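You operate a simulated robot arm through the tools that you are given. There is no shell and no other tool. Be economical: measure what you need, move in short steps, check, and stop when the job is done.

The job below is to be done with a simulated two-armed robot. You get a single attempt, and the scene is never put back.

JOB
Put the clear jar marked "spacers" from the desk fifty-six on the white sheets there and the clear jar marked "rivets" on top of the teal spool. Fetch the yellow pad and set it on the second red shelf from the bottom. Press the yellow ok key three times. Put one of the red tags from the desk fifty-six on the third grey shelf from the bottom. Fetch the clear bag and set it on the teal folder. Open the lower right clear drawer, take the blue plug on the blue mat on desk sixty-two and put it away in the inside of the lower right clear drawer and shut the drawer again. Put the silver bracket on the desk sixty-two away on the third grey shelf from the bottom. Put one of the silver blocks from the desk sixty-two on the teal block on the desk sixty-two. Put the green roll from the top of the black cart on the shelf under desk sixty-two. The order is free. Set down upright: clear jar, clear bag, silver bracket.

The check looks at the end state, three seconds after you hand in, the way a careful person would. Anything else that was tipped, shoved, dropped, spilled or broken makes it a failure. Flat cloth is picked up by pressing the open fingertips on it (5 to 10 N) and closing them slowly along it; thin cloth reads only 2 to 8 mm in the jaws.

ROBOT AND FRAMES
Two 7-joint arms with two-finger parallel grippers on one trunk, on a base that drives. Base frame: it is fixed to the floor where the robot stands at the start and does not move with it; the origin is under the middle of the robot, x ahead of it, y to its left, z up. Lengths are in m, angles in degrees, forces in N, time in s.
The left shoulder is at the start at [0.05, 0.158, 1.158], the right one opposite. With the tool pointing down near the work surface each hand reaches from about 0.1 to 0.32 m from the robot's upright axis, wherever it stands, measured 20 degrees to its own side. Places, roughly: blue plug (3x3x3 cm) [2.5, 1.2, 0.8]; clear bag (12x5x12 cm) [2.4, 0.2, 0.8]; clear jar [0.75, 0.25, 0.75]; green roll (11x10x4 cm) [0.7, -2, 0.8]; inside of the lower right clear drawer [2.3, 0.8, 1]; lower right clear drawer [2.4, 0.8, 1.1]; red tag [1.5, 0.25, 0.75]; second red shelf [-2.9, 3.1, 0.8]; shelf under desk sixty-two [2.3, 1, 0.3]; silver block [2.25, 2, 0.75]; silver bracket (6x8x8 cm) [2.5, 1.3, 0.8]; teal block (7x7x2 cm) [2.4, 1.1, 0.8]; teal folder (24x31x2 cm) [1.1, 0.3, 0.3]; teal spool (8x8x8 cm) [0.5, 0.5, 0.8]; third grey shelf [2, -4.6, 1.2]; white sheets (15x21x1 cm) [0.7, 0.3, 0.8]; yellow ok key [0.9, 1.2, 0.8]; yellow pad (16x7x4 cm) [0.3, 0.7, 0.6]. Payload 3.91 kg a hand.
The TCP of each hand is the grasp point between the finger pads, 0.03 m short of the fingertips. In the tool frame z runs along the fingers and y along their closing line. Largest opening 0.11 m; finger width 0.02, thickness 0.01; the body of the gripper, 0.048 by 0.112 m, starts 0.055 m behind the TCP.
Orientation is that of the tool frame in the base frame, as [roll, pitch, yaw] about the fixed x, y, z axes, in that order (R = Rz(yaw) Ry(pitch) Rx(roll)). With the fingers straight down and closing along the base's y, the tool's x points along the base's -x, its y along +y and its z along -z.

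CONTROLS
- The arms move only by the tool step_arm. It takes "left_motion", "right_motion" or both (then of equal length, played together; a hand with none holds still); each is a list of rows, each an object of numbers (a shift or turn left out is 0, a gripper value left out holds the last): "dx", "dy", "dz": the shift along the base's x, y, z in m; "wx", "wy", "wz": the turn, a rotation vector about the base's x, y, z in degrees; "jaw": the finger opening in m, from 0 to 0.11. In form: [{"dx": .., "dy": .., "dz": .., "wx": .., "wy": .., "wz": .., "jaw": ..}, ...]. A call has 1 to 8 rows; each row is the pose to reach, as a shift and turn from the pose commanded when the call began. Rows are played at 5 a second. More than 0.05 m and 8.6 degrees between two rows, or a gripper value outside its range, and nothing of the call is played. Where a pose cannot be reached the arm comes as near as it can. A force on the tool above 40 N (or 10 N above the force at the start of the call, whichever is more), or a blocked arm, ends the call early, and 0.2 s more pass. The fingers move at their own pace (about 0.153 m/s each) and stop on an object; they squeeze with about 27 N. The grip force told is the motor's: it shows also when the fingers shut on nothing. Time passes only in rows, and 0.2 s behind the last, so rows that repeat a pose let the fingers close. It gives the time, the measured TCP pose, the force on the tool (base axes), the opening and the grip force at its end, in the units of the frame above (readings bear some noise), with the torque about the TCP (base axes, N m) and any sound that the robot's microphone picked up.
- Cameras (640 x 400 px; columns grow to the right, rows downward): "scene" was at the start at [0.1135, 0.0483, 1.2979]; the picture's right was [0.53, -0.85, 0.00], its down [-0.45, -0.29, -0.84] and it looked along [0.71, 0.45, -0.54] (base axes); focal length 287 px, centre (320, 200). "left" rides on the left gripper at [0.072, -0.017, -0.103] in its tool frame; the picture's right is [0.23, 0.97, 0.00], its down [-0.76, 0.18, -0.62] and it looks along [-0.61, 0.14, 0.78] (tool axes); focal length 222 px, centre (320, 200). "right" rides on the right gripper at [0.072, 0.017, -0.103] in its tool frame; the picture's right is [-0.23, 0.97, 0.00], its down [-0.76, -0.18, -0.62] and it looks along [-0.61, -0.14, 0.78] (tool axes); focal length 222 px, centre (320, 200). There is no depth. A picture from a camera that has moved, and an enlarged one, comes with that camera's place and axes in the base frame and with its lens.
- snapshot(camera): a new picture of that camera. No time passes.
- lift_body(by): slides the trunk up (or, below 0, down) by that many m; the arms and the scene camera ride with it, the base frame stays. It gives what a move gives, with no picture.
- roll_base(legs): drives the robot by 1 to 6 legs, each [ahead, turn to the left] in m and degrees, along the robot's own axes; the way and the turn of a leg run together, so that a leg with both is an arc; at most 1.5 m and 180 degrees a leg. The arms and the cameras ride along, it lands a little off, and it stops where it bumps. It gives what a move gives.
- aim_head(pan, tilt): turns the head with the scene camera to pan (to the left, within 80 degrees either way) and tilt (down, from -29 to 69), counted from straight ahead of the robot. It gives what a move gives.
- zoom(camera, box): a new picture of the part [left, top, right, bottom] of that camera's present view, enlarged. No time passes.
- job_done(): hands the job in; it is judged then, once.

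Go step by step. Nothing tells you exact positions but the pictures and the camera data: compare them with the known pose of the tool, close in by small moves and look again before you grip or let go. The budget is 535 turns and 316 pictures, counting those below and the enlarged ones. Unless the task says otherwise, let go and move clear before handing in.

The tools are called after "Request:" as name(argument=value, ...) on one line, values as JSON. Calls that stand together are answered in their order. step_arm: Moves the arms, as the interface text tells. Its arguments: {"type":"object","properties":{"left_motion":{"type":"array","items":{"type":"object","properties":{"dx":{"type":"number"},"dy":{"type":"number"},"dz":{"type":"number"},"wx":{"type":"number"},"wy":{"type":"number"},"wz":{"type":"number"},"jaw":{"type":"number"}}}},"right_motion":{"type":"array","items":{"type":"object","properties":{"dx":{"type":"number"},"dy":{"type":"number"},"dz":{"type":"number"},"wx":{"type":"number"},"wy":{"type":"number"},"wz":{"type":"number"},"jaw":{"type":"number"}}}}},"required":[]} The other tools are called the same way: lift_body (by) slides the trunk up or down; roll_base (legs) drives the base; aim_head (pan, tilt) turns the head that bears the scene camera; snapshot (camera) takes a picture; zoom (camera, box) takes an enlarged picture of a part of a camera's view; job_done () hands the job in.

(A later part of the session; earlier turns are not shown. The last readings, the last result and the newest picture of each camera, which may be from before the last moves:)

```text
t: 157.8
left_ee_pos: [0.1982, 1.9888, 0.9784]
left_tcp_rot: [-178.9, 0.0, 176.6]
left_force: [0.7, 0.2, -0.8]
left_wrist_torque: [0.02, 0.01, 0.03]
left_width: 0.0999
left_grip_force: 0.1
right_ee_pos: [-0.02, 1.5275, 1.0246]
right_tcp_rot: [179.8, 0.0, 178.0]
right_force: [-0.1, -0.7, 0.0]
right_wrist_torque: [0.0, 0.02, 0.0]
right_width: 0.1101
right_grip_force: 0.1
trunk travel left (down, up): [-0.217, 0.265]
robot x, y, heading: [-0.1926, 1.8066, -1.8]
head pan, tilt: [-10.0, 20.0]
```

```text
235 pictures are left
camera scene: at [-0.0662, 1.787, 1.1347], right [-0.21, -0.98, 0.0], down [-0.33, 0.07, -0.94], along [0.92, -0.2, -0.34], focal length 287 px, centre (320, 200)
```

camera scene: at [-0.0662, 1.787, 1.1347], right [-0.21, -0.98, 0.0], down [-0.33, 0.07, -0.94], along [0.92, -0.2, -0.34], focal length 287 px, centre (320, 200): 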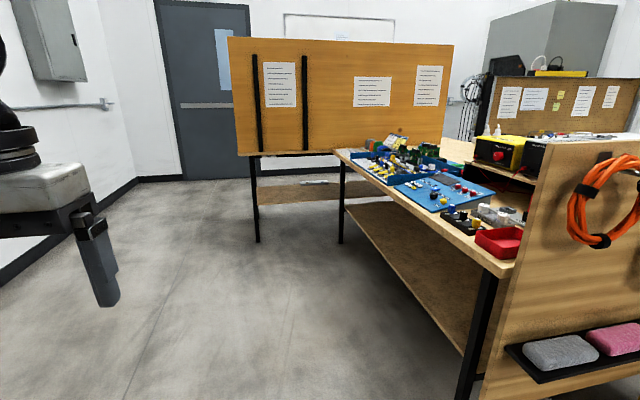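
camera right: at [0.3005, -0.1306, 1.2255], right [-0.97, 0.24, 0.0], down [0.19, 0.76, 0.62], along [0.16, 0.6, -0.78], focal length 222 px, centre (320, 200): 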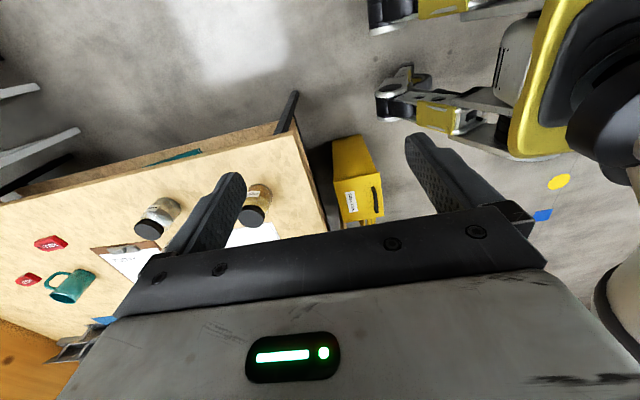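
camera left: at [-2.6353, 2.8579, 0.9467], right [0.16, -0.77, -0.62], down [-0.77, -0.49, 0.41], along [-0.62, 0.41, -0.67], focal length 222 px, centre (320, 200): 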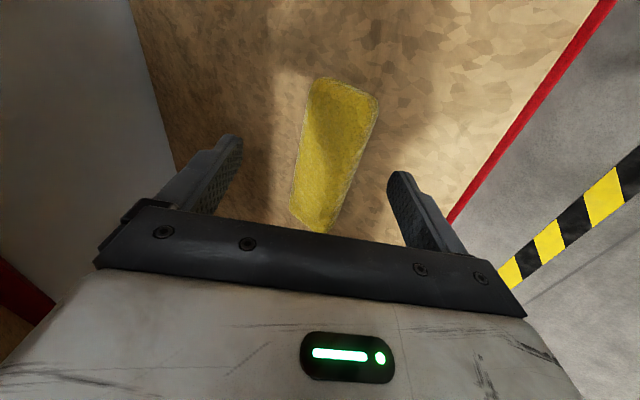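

Open floor on the +y side of desk 56; the control panels face this side. I drive along and turn to face the desk.

Request:
roll_base(legs=[[1.1, 0], [0, -88]])

Request:
aim_head(pan=0, tilt=35)

Request:
snapshot(camera="scene")

```text
t: 167.5
left_ee_pos: [1.1129, 1.3734, 0.9797]
left_tcp_rot: [-178.9, -0.1, 85.2]
left_force: [1.1, -0.3, 0.3]
left_wrist_torque: [-0.03, -0.03, 0.0]
left_width: 0.0998
left_grip_force: 0.2
right_ee_pos: [0.6566, 1.6028, 1.0252]
right_tcp_rot: [179.9, 0.0, 86.7]
right_force: [0.1, -0.5, 0.0]
right_wrist_torque: [0.0, 0.01, 0.02]
right_width: 0.1103
right_grip_force: 0.1
trunk travel left (down, up): [-0.217, 0.265]
robot x, y, heading: [0.938, 1.7697, -93.7]
head pan, tilt: [-10.0, 20.0]
```

```text
t: 168.2
left_ee_pos: [1.1123, 1.3744, 0.98]
left_tcp_rot: [-178.9, 0.0, 85.2]
left_force: [0.2, -0.1, -0.5]
left_wrist_torque: [0.01, -0.04, 0.0]
left_width: 0.1
left_grip_force: 0.0
right_ee_pos: [0.6574, 1.6024, 1.0242]
right_tcp_rot: [179.9, 0.0, 86.6]
right_force: [-0.3, -0.5, -0.3]
right_wrist_torque: [-0.03, -0.02, 0.01]
right_width: 0.1099
right_grip_force: 0.1
trunk travel left (down, up): [-0.217, 0.265]
robot x, y, heading: [0.9393, 1.7713, -93.2]
head pan, tilt: [0.0, 35.0]
```

```text
234 pictures are left
camera scene: at [0.9304, 1.6433, 1.1109], right [-1.0, 0.06, 0.0], down [0.03, 0.57, -0.82], along [-0.05, -0.82, -0.57], focal length 287 px, centre (320, 200)
```

scene: 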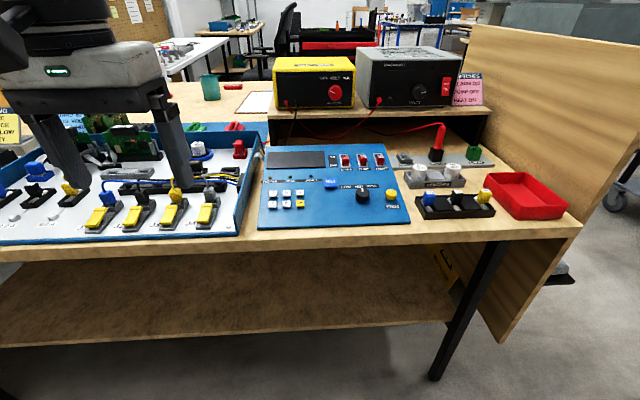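

Request:
zoom(camera="scene", box=[250, 135, 420, 235])

```text
3.76 times, centred on (335, 185) of scene
camera zoom: at [0.9304, 1.6433, 1.1109], right [-1.0, 0.06, 0.0], down [0.03, 0.57, -0.82], along [-0.05, -0.82, -0.57], focal length 1082 px, centre (264, 256)
```

zoom: 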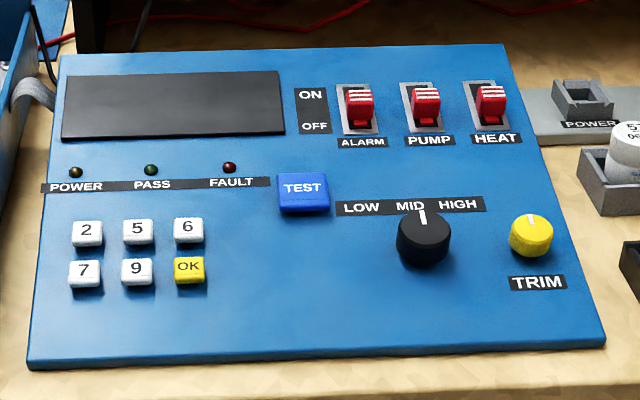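

OK key is at about (0.942, 1.177). I move 0.15 m closer, close the left jaw and bring it above the key.

Request:
roll_base(legs=[[0.15, 0]])

Request:
step_arm(left_motion=[{"dx": -0.04, "jaw": 0.0}, {"dx": -0.08, "dy": -0.02, "jaw": 0}, {"dx": -0.12, "dy": -0.03}, {"dx": -0.16, "dy": -0.035, "dz": -0.02}, {"dx": -0.16, "dy": -0.035, "dz": -0.05}])

Request:
snapshot(camera="left")

Request:
snapshot(camera="scene")

```text
t: 169.6
left_ee_pos: [1.1041, 1.227, 0.9795]
left_tcp_rot: [-178.8, 0.0, 85.3]
left_force: [-1.1, -0.3, 0.0]
left_wrist_torque: [-0.01, -0.02, -0.05]
left_width: 0.1001
left_grip_force: 0.2
right_ee_pos: [0.6492, 1.4557, 1.0253]
right_tcp_rot: [179.8, 0.0, 86.7]
right_force: [0.3, -0.4, 0.2]
right_wrist_torque: [0.0, 0.02, -0.03]
right_width: 0.1101
right_grip_force: 0.0
trunk travel left (down, up): [-0.217, 0.265]
robot x, y, heading: [0.9294, 1.6213, -93.5]
head pan, tilt: [0.0, 35.0]
```

```text
t: 170.8
left_ee_pos: [1.028, 1.1985, 0.9705]
left_tcp_rot: [-178.8, 0.2, 85.3]
left_force: [-0.1, -0.3, -0.8]
left_wrist_torque: [-0.01, 0.01, -0.02]
left_width: 0.0001
left_grip_force: 26.8
left hand out of reach, approached as far as the arm can: row 3, 4, 5
right_ee_pos: [0.6492, 1.4549, 1.0253]
right_tcp_rot: [179.9, 0.1, 86.7]
right_force: [0.6, -0.3, -0.2]
right_wrist_torque: [0.03, 0.02, 0.0]
right_width: 0.1101
right_grip_force: 0.1
trunk travel left (down, up): [-0.217, 0.265]
robot x, y, heading: [0.9288, 1.6222, -93.3]
head pan, tilt: [0.0, 35.0]
```

```text
232 pictures are left
camera left: at [1.0197, 1.272, 1.0749], right [0.99, 0.15, -0.02], down [0.13, -0.77, 0.62], along [0.08, -0.62, -0.78], focal length 222 px, centre (320, 200)
```

left: 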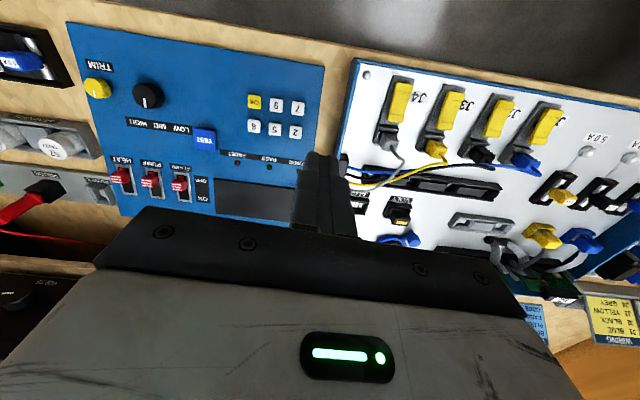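

```text
231 pictures are left
camera scene: at [0.9219, 1.4966, 1.1109], right [-1.0, 0.06, 0.0], down [0.03, 0.57, -0.82], along [-0.05, -0.82, -0.57], focal length 287 px, centre (320, 200)
```

scene: 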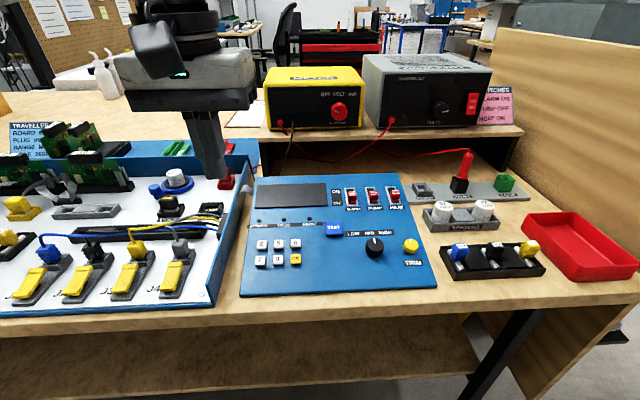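

The key triangulates to (0.942, 1.180, 0.78). The left hand cannot cross that far, so I turn the base 8° right.

Request:
roll_base(legs=[[0, -8]])

Request:
snapshot(camera="left")

```text
t: 171.8
left_ee_pos: [0.9693, 1.19, 0.9706]
left_tcp_rot: [-178.8, 0.0, 77.5]
left_force: [0.0, -0.2, 0.4]
left_wrist_torque: [0.0, -0.01, 0.05]
left_width: 0.0002
left_grip_force: 26.7
right_ee_pos: [0.6288, 1.4951, 1.0257]
right_tcp_rot: [179.9, 0.0, 78.8]
right_force: [0.4, 0.9, -0.2]
right_wrist_torque: [-0.01, 0.02, 0.0]
right_width: 0.1099
right_grip_force: 0.0
trunk travel left (down, up): [-0.217, 0.265]
robot x, y, heading: [0.9316, 1.624, -101.3]
head pan, tilt: [0.0, 35.0]
```

```text
230 pictures are left
camera left: at [0.9709, 1.2634, 1.0747], right [1.0, 0.01, -0.02], down [0.02, -0.78, 0.62], along [-0.01, -0.62, -0.78], focal length 222 px, centre (320, 200)
```

left: 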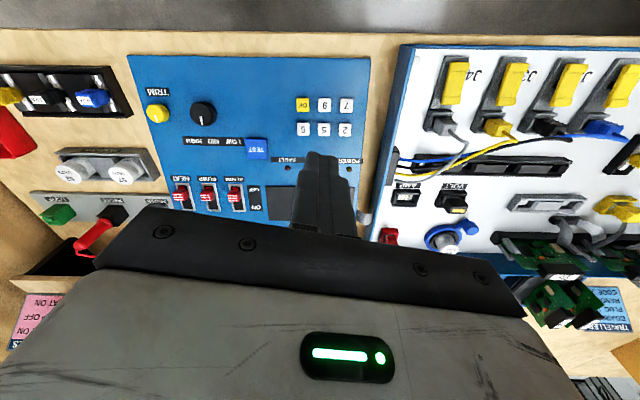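

Request:
step_arm(left_motion=[{"dx": -0.013, "dy": -0.004, "dz": -0.04}, {"dx": -0.026, "dy": -0.008, "dz": -0.08}, {"dx": -0.026, "dy": -0.008, "dz": -0.115}, {"dx": -0.026, "dy": -0.008, "dz": -0.135}])

Request:
snapshot(camera="left")

Request:
zoom(camera="scene", box=[220, 160, 420, 310])

```text
t: 172.8
left_ee_pos: [0.9609, 1.1873, 0.8394]
left_tcp_rot: [-178.7, 0.1, 77.4]
left_force: [-0.3, 0.5, 0.1]
left_wrist_torque: [0.01, 0.02, 0.04]
left_width: 0.0001
left_grip_force: 27.3
left hand out of reach, approached as far as the arm can: row 1, 2, 3, 4
right_ee_pos: [0.6294, 1.4945, 1.0248]
right_tcp_rot: [179.9, 0.1, 78.8]
right_force: [-0.4, 0.0, 1.0]
right_wrist_torque: [-0.02, 0.02, 0.01]
right_width: 0.1097
right_grip_force: 0.1
trunk travel left (down, up): [-0.217, 0.265]
robot x, y, heading: [0.9326, 1.6264, -101.2]
head pan, tilt: [0.0, 35.0]
```

```text
229 pictures are left
camera left: at [0.9634, 1.2598, 0.9441], right [1.0, 0.01, -0.02], down [0.02, -0.78, 0.62], along [-0.01, -0.62, -0.78], focal length 222 px, centre (320, 200)
```

left: 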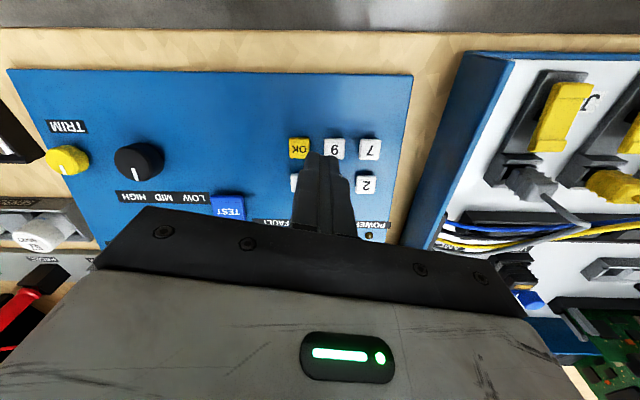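

```text
2.67 times, centred on (320, 235) of scene
camera zoom: at [0.9046, 1.4986, 1.1109], right [-0.98, 0.19, 0.0], down [0.11, 0.56, -0.82], along [-0.16, -0.8, -0.57], focal length 766 px, centre (320, 107)
```

zoom: 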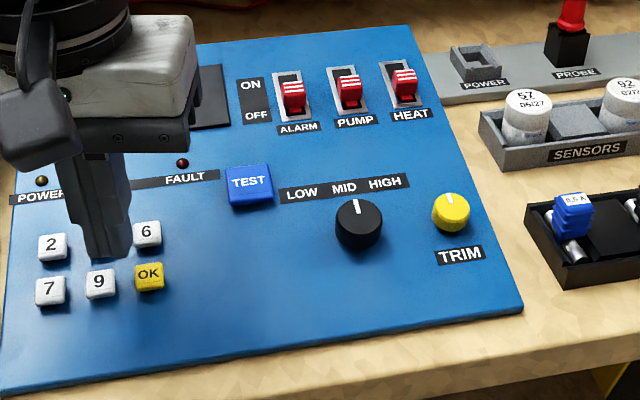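

Request:
roll_base(legs=[[0, -3.5]])

Request:
snapshot(camera="left")

```text
t: 173.6
left_ee_pos: [0.9352, 1.1853, 0.8398]
left_tcp_rot: [-178.7, 0.0, 74.0]
left_force: [-0.3, 0.0, 0.2]
left_wrist_torque: [0.04, 0.0, 0.0]
left_width: 0.0001
left_grip_force: 27.3
right_ee_pos: [0.6216, 1.5128, 1.0256]
right_tcp_rot: [179.9, 0.1, 75.4]
right_force: [0.5, 0.7, 0.3]
right_wrist_torque: [-0.02, 0.0, 0.02]
right_width: 0.1099
right_grip_force: 0.1
trunk travel left (down, up): [-0.217, 0.265]
robot x, y, heading: [0.9309, 1.6241, -104.6]
head pan, tilt: [0.0, 35.0]
```

```text
227 pictures are left
camera left: at [0.9413, 1.2587, 0.9446], right [1.0, -0.05, -0.02], down [-0.03, -0.78, 0.62], along [-0.05, -0.62, -0.78], focal length 222 px, centre (320, 200)
```

left: 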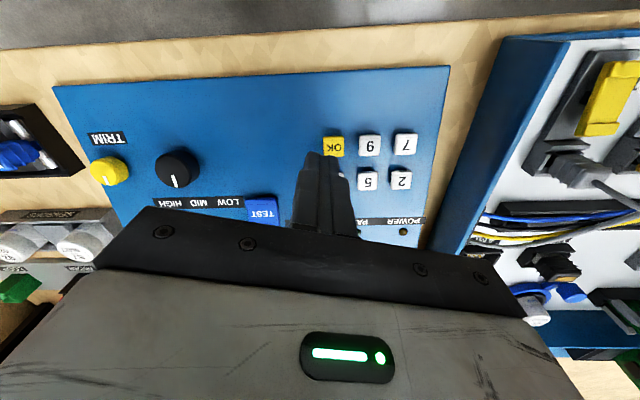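

Request:
step_arm(left_motion=[{"dx": 0.008, "dy": -0.004, "dz": -0.01}, {"dx": 0.008, "dy": -0.004, "dz": -0.02}])

Request:
zoom(camera="left", box=[260, 90, 420, 210])

Request:
zoom(camera="scene", box=[220, 180, 380, 300])

```text
t: 174.2
left_ee_pos: [0.9428, 1.1816, 0.821]
left_tcp_rot: [-178.7, 0.2, 74.0]
left_force: [-0.1, 0.1, 0.2]
left_wrist_torque: [0.0, -0.03, 0.04]
left_width: 0.0
left_grip_force: 26.6
right_ee_pos: [0.6207, 1.5129, 1.0244]
right_tcp_rot: [179.9, 0.0, 75.4]
right_force: [0.7, 0.1, 0.5]
right_wrist_torque: [0.04, -0.01, -0.01]
right_width: 0.1098
right_grip_force: 0.1
trunk travel left (down, up): [-0.217, 0.265]
robot x, y, heading: [0.9291, 1.6227, -104.7]
head pan, tilt: [0.0, 35.0]
```

```text
3.33 times, centred on (340, 150) of left
camera zoom: at [0.9495, 1.2553, 0.9244], right [1.0, -0.05, -0.02], down [-0.03, -0.78, 0.62], along [-0.05, -0.62, -0.78], focal length 740 px, centre (253, 367)
```

zoom: 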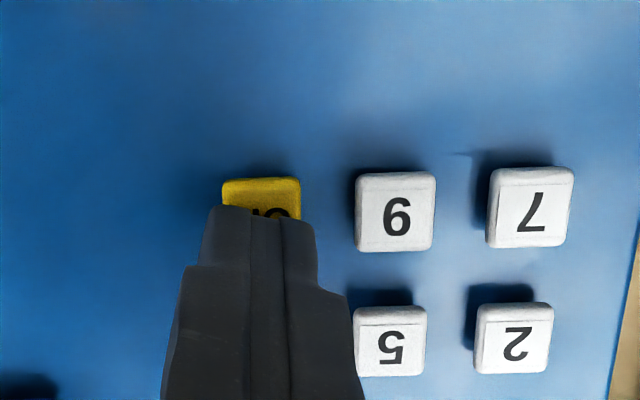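

```text
3.33 times, centred on (300, 240) of scene
camera zoom: at [0.8971, 1.5003, 1.1109], right [-0.97, 0.25, 0.0], down [0.14, 0.56, -0.82], along [-0.21, -0.79, -0.57], focal length 958 px, centre (387, 67)
```

zoom: 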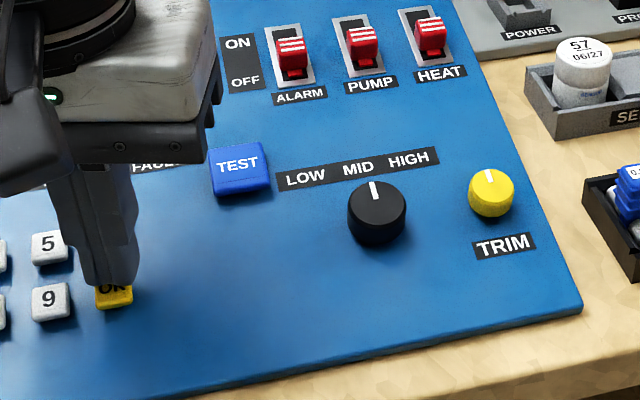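

Tip is over the OK key; I shift 4 mm toward the robot and press slowly, listening.

Request:
step_arm(left_motion=[{"dy": 0.004}, {"dy": 0.004, "dz": -0.006}, {"dy": 0.004, "dz": -0.01}])

Request:
zoom(camera="scene", box=[220, 200, 340, 300])

```text
t: 175.0
left_ee_pos: [0.9425, 1.1846, 0.8121]
left_tcp_rot: [-178.6, 0.3, 74.0]
left_force: [0.7, -1.2, 10.0]
left_wrist_torque: [-0.08, 0.01, -0.06]
left_width: 0.0001
left_grip_force: 27.2
right_ee_pos: [0.6203, 1.5139, 1.0246]
right_tcp_rot: [179.9, 0.0, 75.4]
right_force: [-0.1, 0.2, 0.0]
right_wrist_torque: [-0.03, -0.01, 0.0]
right_width: 0.1099
right_grip_force: 0.0
trunk travel left (down, up): [-0.217, 0.265]
robot x, y, heading: [0.933, 1.6249, -104.7]
head pan, tilt: [0.0, 35.0]
heard: click
```

```text
4.00 times, centred on (280, 250) of scene
camera zoom: at [0.8971, 1.501, 1.1112], right [-0.97, 0.25, 0.0], down [0.14, 0.55, -0.82], along [-0.21, -0.79, -0.57], focal length 1149 px, centre (480, 0)
```

zoom: 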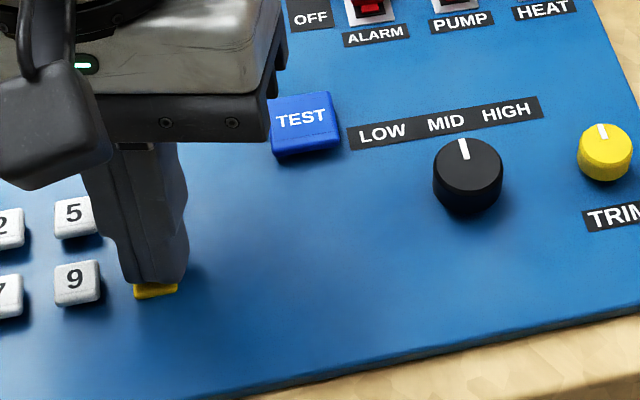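

One click. I release and press twice more.

Request:
step_arm(left_motion=[{"dz": 0.006}, {"dz": 0.012}, {"dz": 0.012}])

Request:
step_arm(left_motion=[{"dz": -0.006}, {"dz": -0.012}])

Request:
step_arm(left_motion=[{"dz": 0.006}, {"dz": 0.012}, {"dz": 0.012}])

Request:
step_arm(left_motion=[{"dz": -0.006}, {"dz": -0.012}])

Request:
step_arm(left_motion=[{"dz": 0.04}, {"dz": 0.08}, {"dz": 0.12}, {"dz": 0.16}])

Request:
snapshot(camera="scene")

```text
t: 175.8
left_ee_pos: [0.9428, 1.1853, 0.8217]
left_tcp_rot: [-178.9, 0.0, 74.0]
left_force: [0.7, 0.1, -0.2]
left_wrist_torque: [-0.01, 0.02, 0.01]
left_width: 0.0
left_grip_force: 26.8
right_ee_pos: [0.6214, 1.5128, 1.0236]
right_tcp_rot: [179.9, -0.1, 75.4]
right_force: [0.4, 0.3, 0.0]
right_wrist_torque: [-0.01, 0.0, -0.02]
right_width: 0.1101
right_grip_force: 0.1
trunk travel left (down, up): [-0.217, 0.265]
robot x, y, heading: [0.9304, 1.6189, -104.5]
head pan, tilt: [0.0, 35.0]
```

```text
t: 176.4
left_ee_pos: [0.9439, 1.1844, 0.8139]
left_tcp_rot: [-178.7, 0.3, 73.8]
left_force: [1.0, -3.0, 9.4]
left_wrist_torque: [-0.18, -0.02, 0.0]
left_width: 0.0
left_grip_force: 27.6
right_ee_pos: [0.6208, 1.5138, 1.0256]
right_tcp_rot: [179.9, 0.0, 75.4]
right_force: [-0.3, 0.0, 0.7]
right_wrist_torque: [0.02, 0.03, -0.02]
right_width: 0.1101
right_grip_force: 0.1
trunk travel left (down, up): [-0.217, 0.265]
robot x, y, heading: [0.9304, 1.6251, -104.9]
head pan, tilt: [0.0, 35.0]
heard: click
```

```text
t: 177.2
left_ee_pos: [0.9425, 1.1858, 0.8223]
left_tcp_rot: [-178.7, 0.1, 74.0]
left_force: [-0.1, -0.6, -0.3]
left_wrist_torque: [-0.02, -0.02, 0.0]
left_width: 0.0
left_grip_force: 26.6
right_ee_pos: [0.6209, 1.5119, 1.0249]
right_tcp_rot: [179.9, 0.0, 75.3]
right_force: [1.1, 0.1, -1.0]
right_wrist_torque: [0.03, 0.01, 0.02]
right_width: 0.1098
right_grip_force: 0.1
trunk travel left (down, up): [-0.217, 0.265]
robot x, y, heading: [0.9307, 1.6248, -104.5]
head pan, tilt: [0.0, 35.0]
```

```text
t: 177.8
left_ee_pos: [0.9429, 1.1838, 0.8118]
left_tcp_rot: [-178.7, 0.3, 74.1]
left_force: [4.6, -0.6, 11.4]
left_wrist_torque: [-0.14, -0.13, 0.01]
left_width: 0.0
left_grip_force: 26.7
right_ee_pos: [0.6217, 1.5129, 1.0257]
right_tcp_rot: [180.0, -0.1, 75.3]
right_force: [0.4, -0.2, -0.2]
right_wrist_torque: [0.04, 0.04, -0.01]
right_width: 0.1099
right_grip_force: 0.0
trunk travel left (down, up): [-0.217, 0.265]
robot x, y, heading: [0.9304, 1.6254, -104.6]
head pan, tilt: [0.0, 35.0]
heard: click
```

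```text
t: 178.8
left_ee_pos: [0.943, 1.1872, 0.9721]
left_tcp_rot: [-178.7, 0.0, 74.0]
left_force: [1.3, -0.1, 0.7]
left_wrist_torque: [0.0, 0.02, -0.01]
left_width: 0.0001
left_grip_force: 26.7
right_ee_pos: [0.6214, 1.5132, 1.0245]
right_tcp_rot: [179.9, 0.0, 75.5]
right_force: [0.1, -0.2, -0.2]
right_wrist_torque: [0.03, -0.01, -0.01]
right_width: 0.1097
right_grip_force: 0.1
trunk travel left (down, up): [-0.217, 0.265]
robot x, y, heading: [0.9316, 1.622, -104.7]
head pan, tilt: [0.0, 35.0]
```

```text
223 pictures are left
camera scene: at [0.8972, 1.5001, 1.1108], right [-0.97, 0.25, 0.0], down [0.14, 0.56, -0.82], along [-0.21, -0.79, -0.57], focal length 287 px, centre (320, 200)
```

scene: 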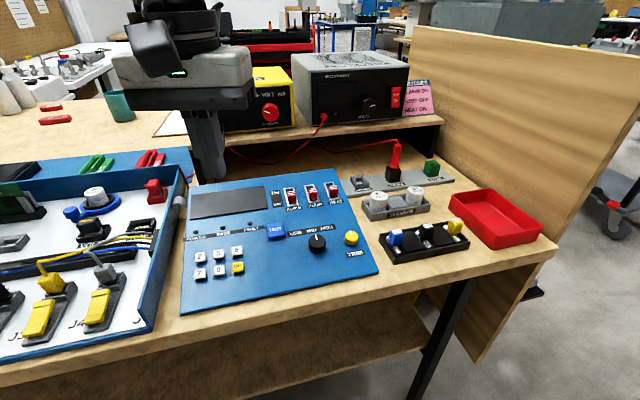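

Three presses, three clicks. Now on to desk 62 behind the divider: I back away and drive around the divider's +y end, looking first.

Request:
roll_base(legs=[[-0.25, 0], [0, 130]])

Request:
aim_head(pan=0, tilt=20)

Request:
snapshot(camera="scene")

```text
t: 186.1
left_ee_pos: [1.3137, 2.1695, 0.9719]
left_tcp_rot: [-178.7, 0.0, -154.3]
left_force: [-0.7, -0.4, 0.0]
left_wrist_torque: [-0.01, 0.0, -0.03]
left_width: 0.0
left_grip_force: 26.8
right_ee_pos: [1.2842, 1.71, 1.0256]
right_tcp_rot: [179.9, 0.0, -152.9]
right_force: [-0.2, 0.0, 0.2]
right_wrist_torque: [0.0, -0.02, -0.02]
right_width: 0.11
right_grip_force: 0.0
trunk travel left (down, up): [-0.217, 0.265]
robot x, y, heading: [1.0005, 1.868, 27.1]
head pan, tilt: [0.0, 35.0]
```

```text
t: 186.9
left_ee_pos: [1.3146, 2.1697, 0.9708]
left_tcp_rot: [-178.8, 0.1, -154.3]
left_force: [-0.6, -0.1, 0.4]
left_wrist_torque: [0.0, 0.02, -0.01]
left_width: 0.0
left_grip_force: 26.5
right_ee_pos: [1.2848, 1.7114, 1.025]
right_tcp_rot: [180.0, 0.0, -152.9]
right_force: [-0.3, 0.3, 0.2]
right_wrist_torque: [-0.02, -0.02, 0.03]
right_width: 0.11
right_grip_force: 0.0
trunk travel left (down, up): [-0.217, 0.265]
robot x, y, heading: [0.9941, 1.869, 27.2]
head pan, tilt: [0.0, 20.0]
```

```text
222 pictures are left
camera scene: at [1.1123, 1.9302, 1.1346], right [0.46, -0.89, 0.0], down [-0.3, -0.16, -0.94], along [0.84, 0.43, -0.34], focal length 287 px, centre (320, 200)
```

scene: 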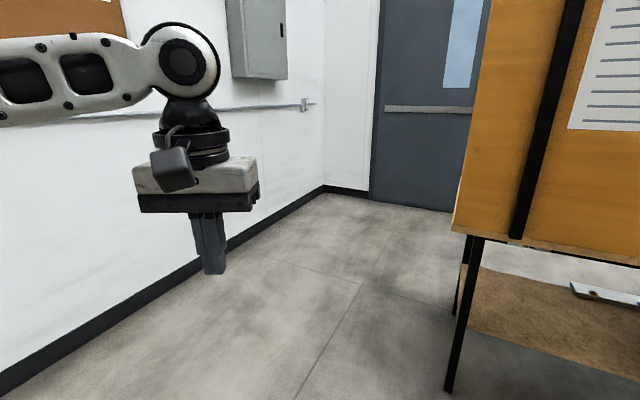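

Request:
roll_base(legs=[[0, 8], [1.3, 0], [0, -35], [1.2, 0], [0, -90]])

Request:
aim_head(pan=-25, tilt=20)

Request:
snapshot(camera="scene")

```text
t: 191.6
left_ee_pos: [1.904, 2.6492, 0.9761]
left_tcp_rot: [-178.6, 1.0, -146.9]
left_force: [0.0, 0.1, 1.1]
left_wrist_torque: [0.01, -0.01, 0.01]
left_width: 0.0003
left_grip_force: 27.2
right_ee_pos: [1.9317, 2.1893, 1.0325]
right_tcp_rot: [178.8, 1.7, -145.9]
right_force: [-0.3, -0.3, 0.7]
right_wrist_torque: [-0.02, 0.02, 0.04]
right_width: 0.1102
right_grip_force: 0.1
trunk travel left (down, up): [-0.217, 0.265]
robot x, y, heading: [1.6302, 2.316, 33.6]
head pan, tilt: [0.0, 20.0]
stopped in leg 2: the robot was blocked; the commanded pose is now the measured one
```

```text
t: 192.5
left_ee_pos: [1.9019, 2.6492, 0.9778]
left_tcp_rot: [-178.6, 1.2, -146.9]
left_force: [-0.8, -0.3, 0.9]
left_wrist_torque: [0.0, 0.0, 0.0]
left_width: 0.0
left_grip_force: 27.0
right_ee_pos: [1.9317, 2.1888, 1.0284]
right_tcp_rot: [179.0, 1.7, -145.9]
right_force: [-0.3, -0.8, 0.0]
right_wrist_torque: [-0.01, 0.0, 0.01]
right_width: 0.11
right_grip_force: 0.2
trunk travel left (down, up): [-0.217, 0.265]
robot x, y, heading: [1.6307, 2.3143, 33.8]
head pan, tilt: [-25.0, 20.0]
```

```text
221 pictures are left
camera scene: at [1.7453, 2.348, 1.1364], right [0.15, -0.99, 0.0], down [-0.32, -0.05, -0.94], along [0.93, 0.14, -0.33], focal length 287 px, centre (320, 200)
```

scene: 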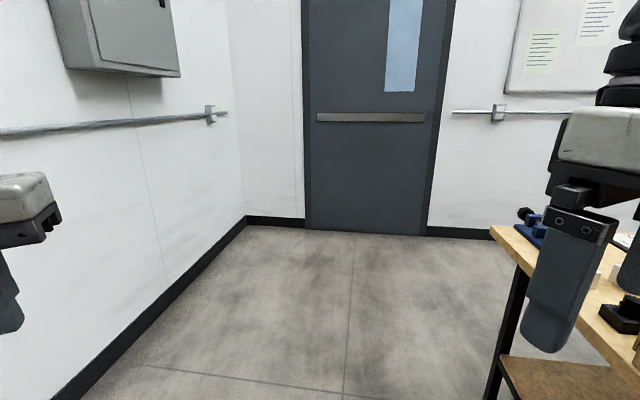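

I was blocked; I look right to find by what.

Request:
aim_head(pan=-70, tilt=30)

Request:
snapshot(camera="scene")

Request:
aim_head(pan=40, tilt=40)

Request:
snapshot(camera="scene")

```text
t: 193.6
left_ee_pos: [1.9024, 2.6492, 0.9776]
left_tcp_rot: [-178.6, 1.2, -147.0]
left_force: [-0.4, 0.4, 0.1]
left_wrist_torque: [-0.03, 0.0, 0.0]
left_width: 0.0001
left_grip_force: 27.0
right_ee_pos: [1.9324, 2.1896, 1.0295]
right_tcp_rot: [178.9, 1.6, -145.9]
right_force: [0.0, -0.6, -0.1]
right_wrist_torque: [0.02, 0.0, -0.01]
right_width: 0.1103
right_grip_force: 0.1
trunk travel left (down, up): [-0.217, 0.265]
robot x, y, heading: [1.6344, 2.3135, 33.8]
head pan, tilt: [-70.0, 30.0]
```

```text
220 pictures are left
camera scene: at [1.7264, 2.2805, 1.1199], right [-0.59, -0.81, -0.01], down [-0.39, 0.3, -0.87], along [0.71, -0.51, -0.49], focal length 287 px, centre (320, 200)
```

scene: 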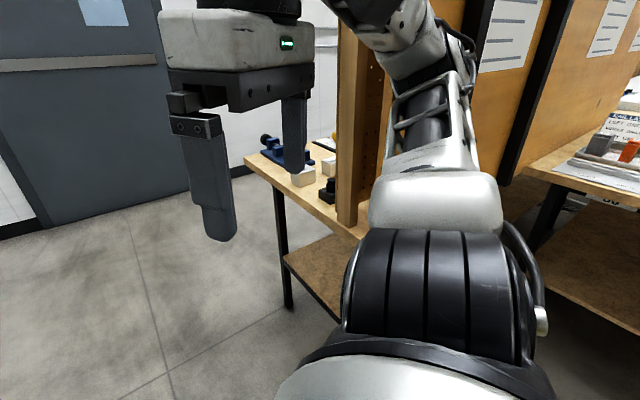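

```text
t: 195.5
left_ee_pos: [1.9028, 2.6504, 0.9793]
left_tcp_rot: [-178.6, 1.1, -146.9]
left_force: [0.3, 0.6, 1.3]
left_wrist_torque: [0.0, 0.02, 0.01]
left_width: 0.0
left_grip_force: 27.0
right_ee_pos: [1.9308, 2.1907, 1.0302]
right_tcp_rot: [178.9, 1.7, -145.9]
right_force: [0.9, 1.0, 0.3]
right_wrist_torque: [0.0, -0.01, -0.02]
right_width: 0.11
right_grip_force: 0.0
trunk travel left (down, up): [-0.217, 0.265]
robot x, y, heading: [1.6371, 2.3109, 33.8]
head pan, tilt: [40.0, 40.0]
```

```text
219 pictures are left
camera scene: at [1.6776, 2.4158, 1.1045], right [0.96, -0.28, 0.01], down [-0.17, -0.61, -0.77], along [0.22, 0.74, -0.64], focal length 287 px, centre (320, 200)
```

scene: 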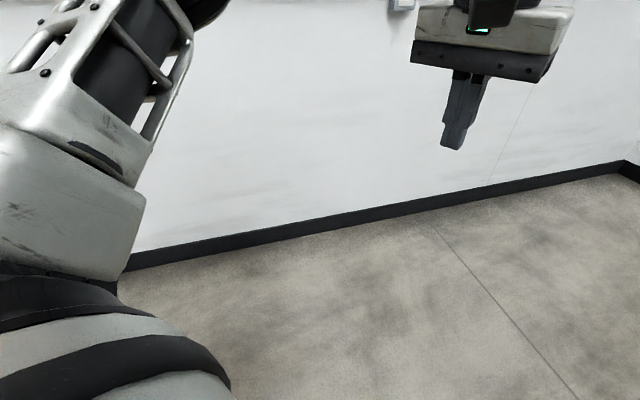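

My right elbow brushed the divider's end. I back off and go around with more clearance.

Request:
roll_base(legs=[[-0.4, 0], [0, 41], [0.6, 0], [0, -75], [1.5, 0], [0.2, 0]])

Request:
aim_head(pan=-60, tilt=25)

Request:
snapshot(camera="scene")

```text
t: 214.5
left_ee_pos: [3.6299, 2.8512, 0.9728]
left_tcp_rot: [-178.8, 0.4, -178.1]
left_force: [-0.6, 0.4, 0.0]
left_wrist_torque: [0.02, 0.02, 0.01]
left_width: 0.0
left_grip_force: 26.7
right_ee_pos: [3.418, 2.4432, 1.0262]
right_tcp_rot: [178.8, 0.8, -177.1]
right_force: [0.3, 0.7, -0.3]
right_wrist_torque: [-0.02, -0.01, 0.0]
right_width: 0.1101
right_grip_force: 0.0
trunk travel left (down, up): [-0.217, 0.265]
robot x, y, heading: [3.2164, 2.7083, 2.6]
head pan, tilt: [40.0, 40.0]
```

```text
t: 216.3
left_ee_pos: [3.6307, 2.8495, 0.9727]
left_tcp_rot: [-178.8, 0.5, -178.1]
left_force: [-0.4, -0.1, 0.6]
left_wrist_torque: [-0.03, -0.01, -0.03]
left_width: 0.0
left_grip_force: 27.3
right_ee_pos: [3.4186, 2.4433, 1.0276]
right_tcp_rot: [178.9, 0.9, -177.1]
right_force: [0.1, 0.2, -0.2]
right_wrist_torque: [-0.01, -0.02, 0.01]
right_width: 0.11
right_grip_force: 0.0
trunk travel left (down, up): [-0.217, 0.265]
robot x, y, heading: [3.2181, 2.7073, 2.8]
head pan, tilt: [-60.0, 25.0]
```

```text
218 pictures are left
camera scene: at [3.3051, 2.6317, 1.1266], right [-0.84, -0.54, 0.0], down [-0.23, 0.36, -0.91], along [0.49, -0.76, -0.42], focal length 287 px, centre (320, 200)
```

scene: 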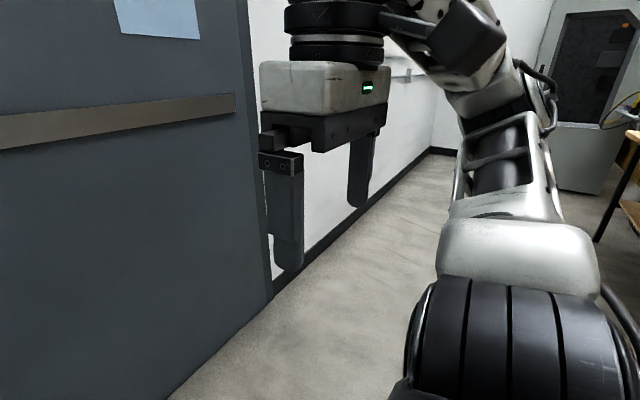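

Request:
roll_base(legs=[[0, -58], [0.3, 0], [0, -35]])

Request:
aim_head(pan=-30, tilt=22)

Request:
snapshot(camera="scene")

```text
t: 222.6
left_ee_pos: [3.5014, 2.0342, 0.9726]
left_tcp_rot: [-178.7, 0.4, 87.3]
left_force: [0.3, 0.5, -0.6]
left_wrist_torque: [-0.02, -0.01, -0.01]
left_width: 0.0
left_grip_force: 26.8
right_ee_pos: [3.1116, 2.2785, 1.0263]
right_tcp_rot: [178.8, 0.8, 88.4]
right_force: [-0.9, -0.5, 1.2]
right_wrist_torque: [-0.03, -0.01, 0.02]
right_width: 0.11
right_grip_force: 0.0
trunk travel left (down, up): [-0.217, 0.265]
robot x, y, heading: [3.3875, 2.4568, -92.2]
head pan, tilt: [-60.0, 25.0]
```

```text
t: 223.6
left_ee_pos: [3.5007, 2.0338, 0.9725]
left_tcp_rot: [-178.8, 0.3, 87.3]
left_force: [0.1, 0.5, 0.3]
left_wrist_torque: [0.0, -0.01, -0.01]
left_width: 0.0001
left_grip_force: 27.2
right_ee_pos: [3.111, 2.2786, 1.0272]
right_tcp_rot: [178.7, 0.7, 88.4]
right_force: [-0.4, -0.7, 0.6]
right_wrist_torque: [-0.01, 0.03, 0.04]
right_width: 0.11
right_grip_force: 0.0
trunk travel left (down, up): [-0.217, 0.265]
robot x, y, heading: [3.391, 2.4576, -91.9]
head pan, tilt: [-30.0, 22.0]
```

```text
217 pictures are left
camera scene: at [3.3369, 2.339, 1.1315], right [-0.85, 0.53, 0.0], down [0.2, 0.32, -0.93], along [-0.49, -0.79, -0.37], focal length 287 px, centre (320, 200)
```

scene: 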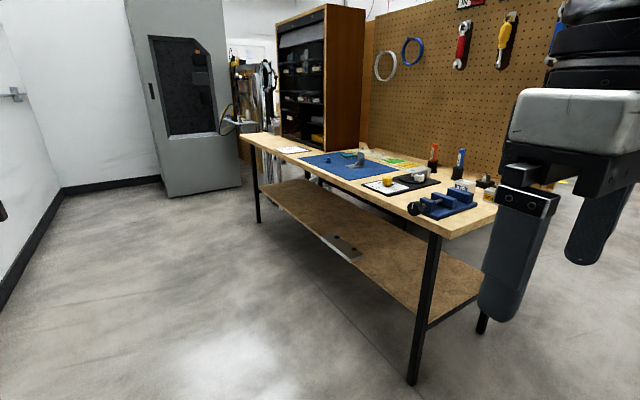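

Desk 62 front edge is at x≈2.67, y 0.1–1.93, with a drawer cabinet at the far end. I drive along and face it.

Request:
roll_base(legs=[[1.1, 0], [0, -88]])

Request:
aim_head(pan=0, tilt=25)

Request:
snapshot(camera="scene")

Request:
aim_head(pan=45, tilt=20)

Request:
snapshot(camera="scene")

```text
t: 233.0
left_ee_pos: [2.9441, 1.2152, 0.9725]
left_tcp_rot: [-178.8, 0.4, 0.1]
left_force: [0.0, -0.6, 0.2]
left_wrist_torque: [0.0, -0.01, -0.02]
left_width: 0.0001
left_grip_force: 26.4
right_ee_pos: [3.1689, 1.6186, 1.0264]
right_tcp_rot: [178.8, 0.9, 1.2]
right_force: [0.0, 0.1, 0.7]
right_wrist_torque: [-0.02, 0.0, 0.02]
right_width: 0.1101
right_grip_force: 0.1
trunk travel left (down, up): [-0.217, 0.265]
robot x, y, heading: [3.3648, 1.3472, -179.1]
head pan, tilt: [-30.0, 22.0]
```

```text
t: 233.9
left_ee_pos: [2.9446, 1.2179, 0.9719]
left_tcp_rot: [-178.8, 0.4, 0.0]
left_force: [-1.0, -0.1, -0.1]
left_wrist_torque: [0.0, 0.02, -0.01]
left_width: 0.0
left_grip_force: 26.7
right_ee_pos: [3.1688, 1.618, 1.0267]
right_tcp_rot: [178.9, 0.8, 1.1]
right_force: [0.6, -0.5, -0.6]
right_wrist_torque: [0.0, -0.02, -0.02]
right_width: 0.1099
right_grip_force: 0.1
trunk travel left (down, up): [-0.217, 0.265]
robot x, y, heading: [3.3563, 1.3451, -179.2]
head pan, tilt: [0.0, 25.0]
```

```text
216 pictures are left
camera scene: at [3.2271, 1.3469, 1.1266], right [-0.02, 1.0, 0.0], down [0.42, 0.01, -0.91], along [-0.91, -0.01, -0.42], focal length 287 px, centre (320, 200)
```

scene: 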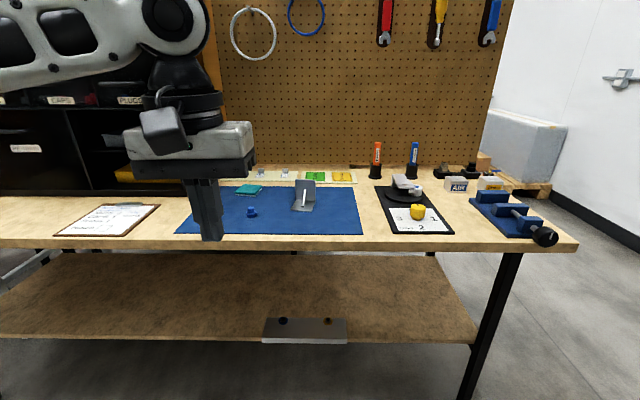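

```text
t: 235.1
left_ee_pos: [2.9443, 1.2162, 0.9727]
left_tcp_rot: [-178.8, 0.4, 0.0]
left_force: [-0.5, 1.0, 0.7]
left_wrist_torque: [0.02, 0.01, 0.0]
left_width: 0.0
left_grip_force: 26.9
right_ee_pos: [3.1695, 1.6178, 1.0263]
right_tcp_rot: [178.8, 0.8, 1.1]
right_force: [0.0, -0.5, -0.6]
right_wrist_torque: [0.0, 0.02, -0.02]
right_width: 0.1101
right_grip_force: 0.1
trunk travel left (down, up): [-0.217, 0.265]
robot x, y, heading: [3.3621, 1.3503, -179.2]
head pan, tilt: [45.0, 20.0]
```

```text
215 pictures are left
camera scene: at [3.2544, 1.2815, 1.1347], right [-0.72, 0.7, 0.0], down [0.24, 0.25, -0.94], along [-0.65, -0.67, -0.34], focal length 287 px, centre (320, 200)
```

scene: 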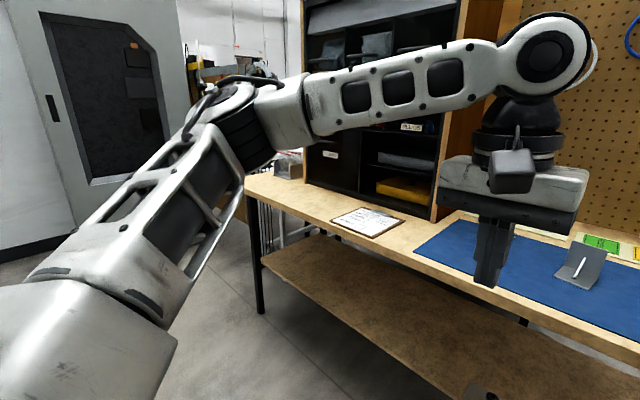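

Request:
aim_head(pan=0, tilt=25)

Request:
zoom(camera="scene", box=[360, 130, 580, 260])

Request:
zoom(camera="scene", box=[200, 150, 380, 250])

Request:
zoom(camera="scene", box=[0, 60, 200, 220])

```text
t: 236.2
left_ee_pos: [2.9442, 1.217, 0.9727]
left_tcp_rot: [-178.8, 0.4, 0.1]
left_force: [-0.5, -0.9, -0.7]
left_wrist_torque: [0.0, 0.01, -0.03]
left_width: 0.0
left_grip_force: 26.7
right_ee_pos: [3.1686, 1.6181, 1.0279]
right_tcp_rot: [178.7, 0.7, 1.2]
right_force: [0.5, 0.1, 0.4]
right_wrist_torque: [-0.01, -0.03, -0.01]
right_width: 0.1099
right_grip_force: 0.2
trunk travel left (down, up): [-0.217, 0.265]
robot x, y, heading: [3.3637, 1.3474, -179.1]
head pan, tilt: [0.0, 25.0]
```

```text
2.91 times, centred on (470, 195) of scene
camera zoom: at [3.2271, 1.3468, 1.1266], right [-0.02, 1.0, 0.0], down [0.42, 0.01, -0.91], along [-0.91, -0.02, -0.42], focal length 836 px, centre (-116, 214)
```

zoom: 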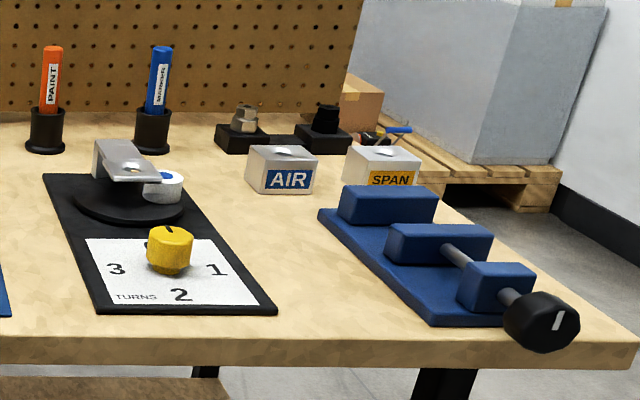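

```text
3.56 times, centred on (290, 200) of scene
camera zoom: at [3.2271, 1.3468, 1.1266], right [-0.02, 1.0, 0.0], down [0.42, 0.01, -0.91], along [-0.91, -0.02, -0.42], focal length 1021 px, centre (427, 200)
```

zoom: 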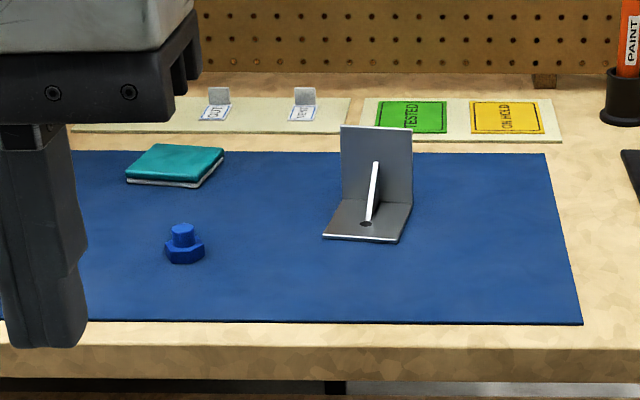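

```text
2.50 times, centred on (100, 140) of scene
camera zoom: at [3.2271, 1.3468, 1.1266], right [-0.02, 1.0, 0.0], down [0.42, 0.01, -0.91], along [-0.91, -0.02, -0.42], focal length 718 px, centre (870, 350)
```

zoom: 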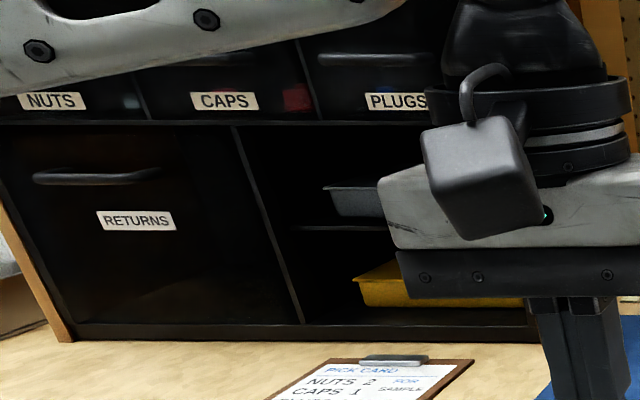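

Lower drawers are labelled NUTS, CAPS, PLUGS; the lower right one is PLUGS, handle about (2.4, 0.79, 1.086). Silver blocks are the AIR/SPAN ones. I go stand in front of that drawer.

Request:
roll_base(legs=[[0, 90], [0.4, 0], [0, -91]])

Request:
lift_body(by=0.15)

Request:
step_arm(left_motion=[{"dy": 0.02, "dx": 0.03, "jaw": 0.05}, {"dy": 0.03, "dx": 0.06, "jaw": 0.05}])

Request:
aim_head(pan=20, tilt=15)

Request:
snapshot(camera="scene")

```text
t: 246.3
left_ee_pos: [2.9481, 0.8338, 0.974]
left_tcp_rot: [-178.8, 0.4, -0.2]
left_force: [0.6, 0.1, -0.2]
left_wrist_torque: [0.01, -0.01, 0.03]
left_width: 0.0002
left_grip_force: 27.0
right_ee_pos: [3.1766, 1.2347, 1.0267]
right_tcp_rot: [178.9, 0.7, 0.7]
right_force: [0.8, -1.1, -0.9]
right_wrist_torque: [0.0, 0.0, 0.02]
right_width: 0.11
right_grip_force: 0.1
trunk travel left (down, up): [-0.217, 0.265]
robot x, y, heading: [3.3664, 0.962, -179.7]
head pan, tilt: [0.0, 25.0]
```

```text
t: 248.0
left_ee_pos: [2.9484, 0.8349, 1.123]
left_tcp_rot: [-178.8, 0.4, -0.3]
left_force: [0.4, 0.5, -1.6]
left_wrist_torque: [0.01, -0.03, 0.01]
left_width: 0.0001
left_grip_force: 27.5
right_ee_pos: [3.1756, 1.2328, 1.176]
right_tcp_rot: [178.7, 0.7, 0.8]
right_force: [-0.9, 1.1, -0.3]
right_wrist_torque: [0.03, 0.0, 0.03]
right_width: 0.1098
right_grip_force: 0.0
trunk travel left (down, up): [-0.367, 0.115]
robot x, y, heading: [3.364, 0.9649, -179.8]
head pan, tilt: [0.0, 25.0]
```

```text
t: 248.6
left_ee_pos: [3.0066, 0.8646, 1.122]
left_tcp_rot: [-178.7, 0.4, -0.4]
left_force: [0.7, 0.0, 0.1]
left_wrist_torque: [-0.01, 0.01, 0.0]
left_width: 0.05
left_grip_force: 0.1
right_ee_pos: [3.1767, 1.2341, 1.1768]
right_tcp_rot: [178.8, 0.8, 0.7]
right_force: [-0.3, 0.1, 0.0]
right_wrist_torque: [0.02, -0.01, -0.01]
right_width: 0.1103
right_grip_force: 0.1
trunk travel left (down, up): [-0.367, 0.115]
robot x, y, heading: [3.3658, 0.9647, -179.4]
head pan, tilt: [0.0, 25.0]
```

```text
t: 249.4
left_ee_pos: [3.0055, 0.8651, 1.1217]
left_tcp_rot: [-178.9, 0.4, -0.2]
left_force: [0.0, 0.0, -0.3]
left_wrist_torque: [-0.02, 0.02, -0.02]
left_width: 0.05
left_grip_force: 0.1
right_ee_pos: [3.1757, 1.234, 1.177]
right_tcp_rot: [178.8, 0.7, 0.7]
right_force: [0.3, 0.1, -0.6]
right_wrist_torque: [0.03, -0.01, 0.0]
right_width: 0.1101
right_grip_force: 0.0
trunk travel left (down, up): [-0.367, 0.115]
robot x, y, heading: [3.3631, 0.9588, -179.2]
head pan, tilt: [20.0, 15.0]
```

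```text
211 pictures are left
camera scene: at [3.2362, 0.9304, 1.2928], right [-0.35, 0.94, 0.0], down [0.24, 0.09, -0.97], along [-0.9, -0.34, -0.26], focal length 287 px, centre (320, 200)
```

scene: 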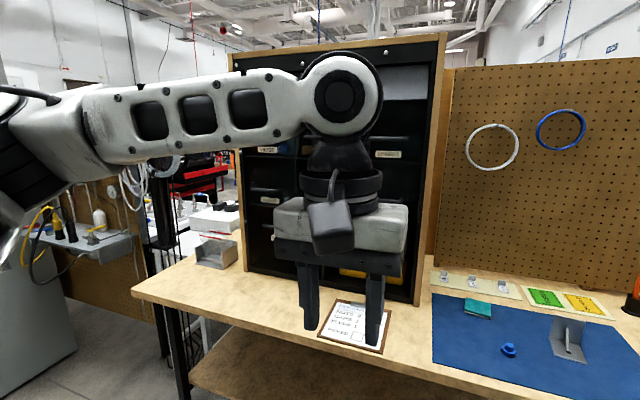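

I rotate the left hand to point at the cabinet with the jaw closing vertically.

Request:
step_arm(left_motion=[{"wx": 4.9, "wy": 4.9, "wz": 4.9}, {"wx": 9.8, "wy": 9.8, "wz": 9.8}, {"wx": 14.7, "wy": 14.7, "wz": 14.7}, {"wx": 19.6, "wy": 19.6, "wz": 19.6}, {"wx": 24.5, "wy": 24.5, "wz": 24.5}, {"wx": 29.4, "wy": 29.4, "wz": 29.4}, {"wx": 34.6, "wy": 34.6, "wz": 34.6}])

Request:
step_arm(left_motion=[{"wx": 4.9, "wy": 4.9, "wz": 4.9}, {"wx": 9.8, "wy": 9.8, "wz": 9.8}, {"wx": 14.7, "wy": 14.7, "wz": 14.7}, {"wx": 19.6, "wy": 19.6, "wz": 19.6}, {"wx": 24.5, "wy": 24.5, "wz": 24.5}, {"wx": 29.4, "wy": 29.4, "wz": 29.4}, {"wx": 34.6, "wy": 34.6, "wz": 34.6}])

Request:
snapshot(camera="left")

Request:
snapshot(camera="scene")

```text
refused: row 7 steps farther than a row can; nothing moved
```

```text
refused: row 7 steps farther than a row can; nothing moved
```

```text
210 pictures are left
camera left: at [3.0806, 0.8784, 1.2252], right [0.22, -0.97, -0.02], down [-0.76, -0.19, 0.62], along [-0.61, -0.12, -0.78], focal length 222 px, centre (320, 200)
```

left: 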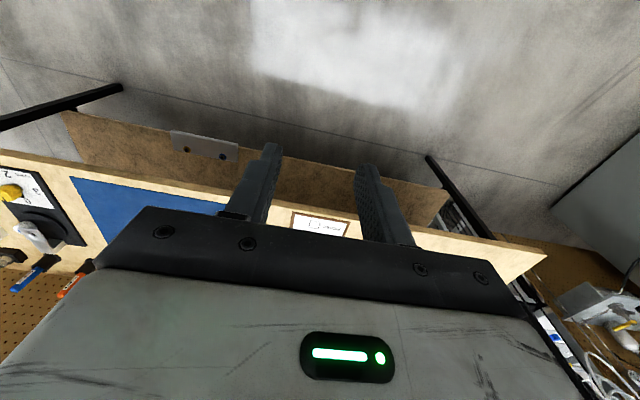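

```text
209 pictures are left
camera scene: at [3.2362, 0.9304, 1.2928], right [-0.35, 0.94, 0.0], down [0.24, 0.09, -0.97], along [-0.9, -0.34, -0.26], focal length 287 px, centre (320, 200)
```

scene: 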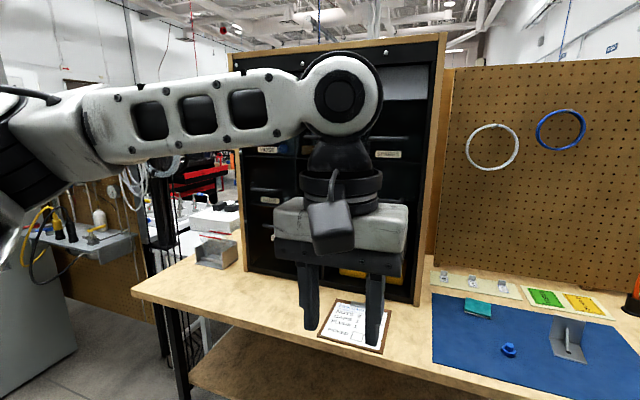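

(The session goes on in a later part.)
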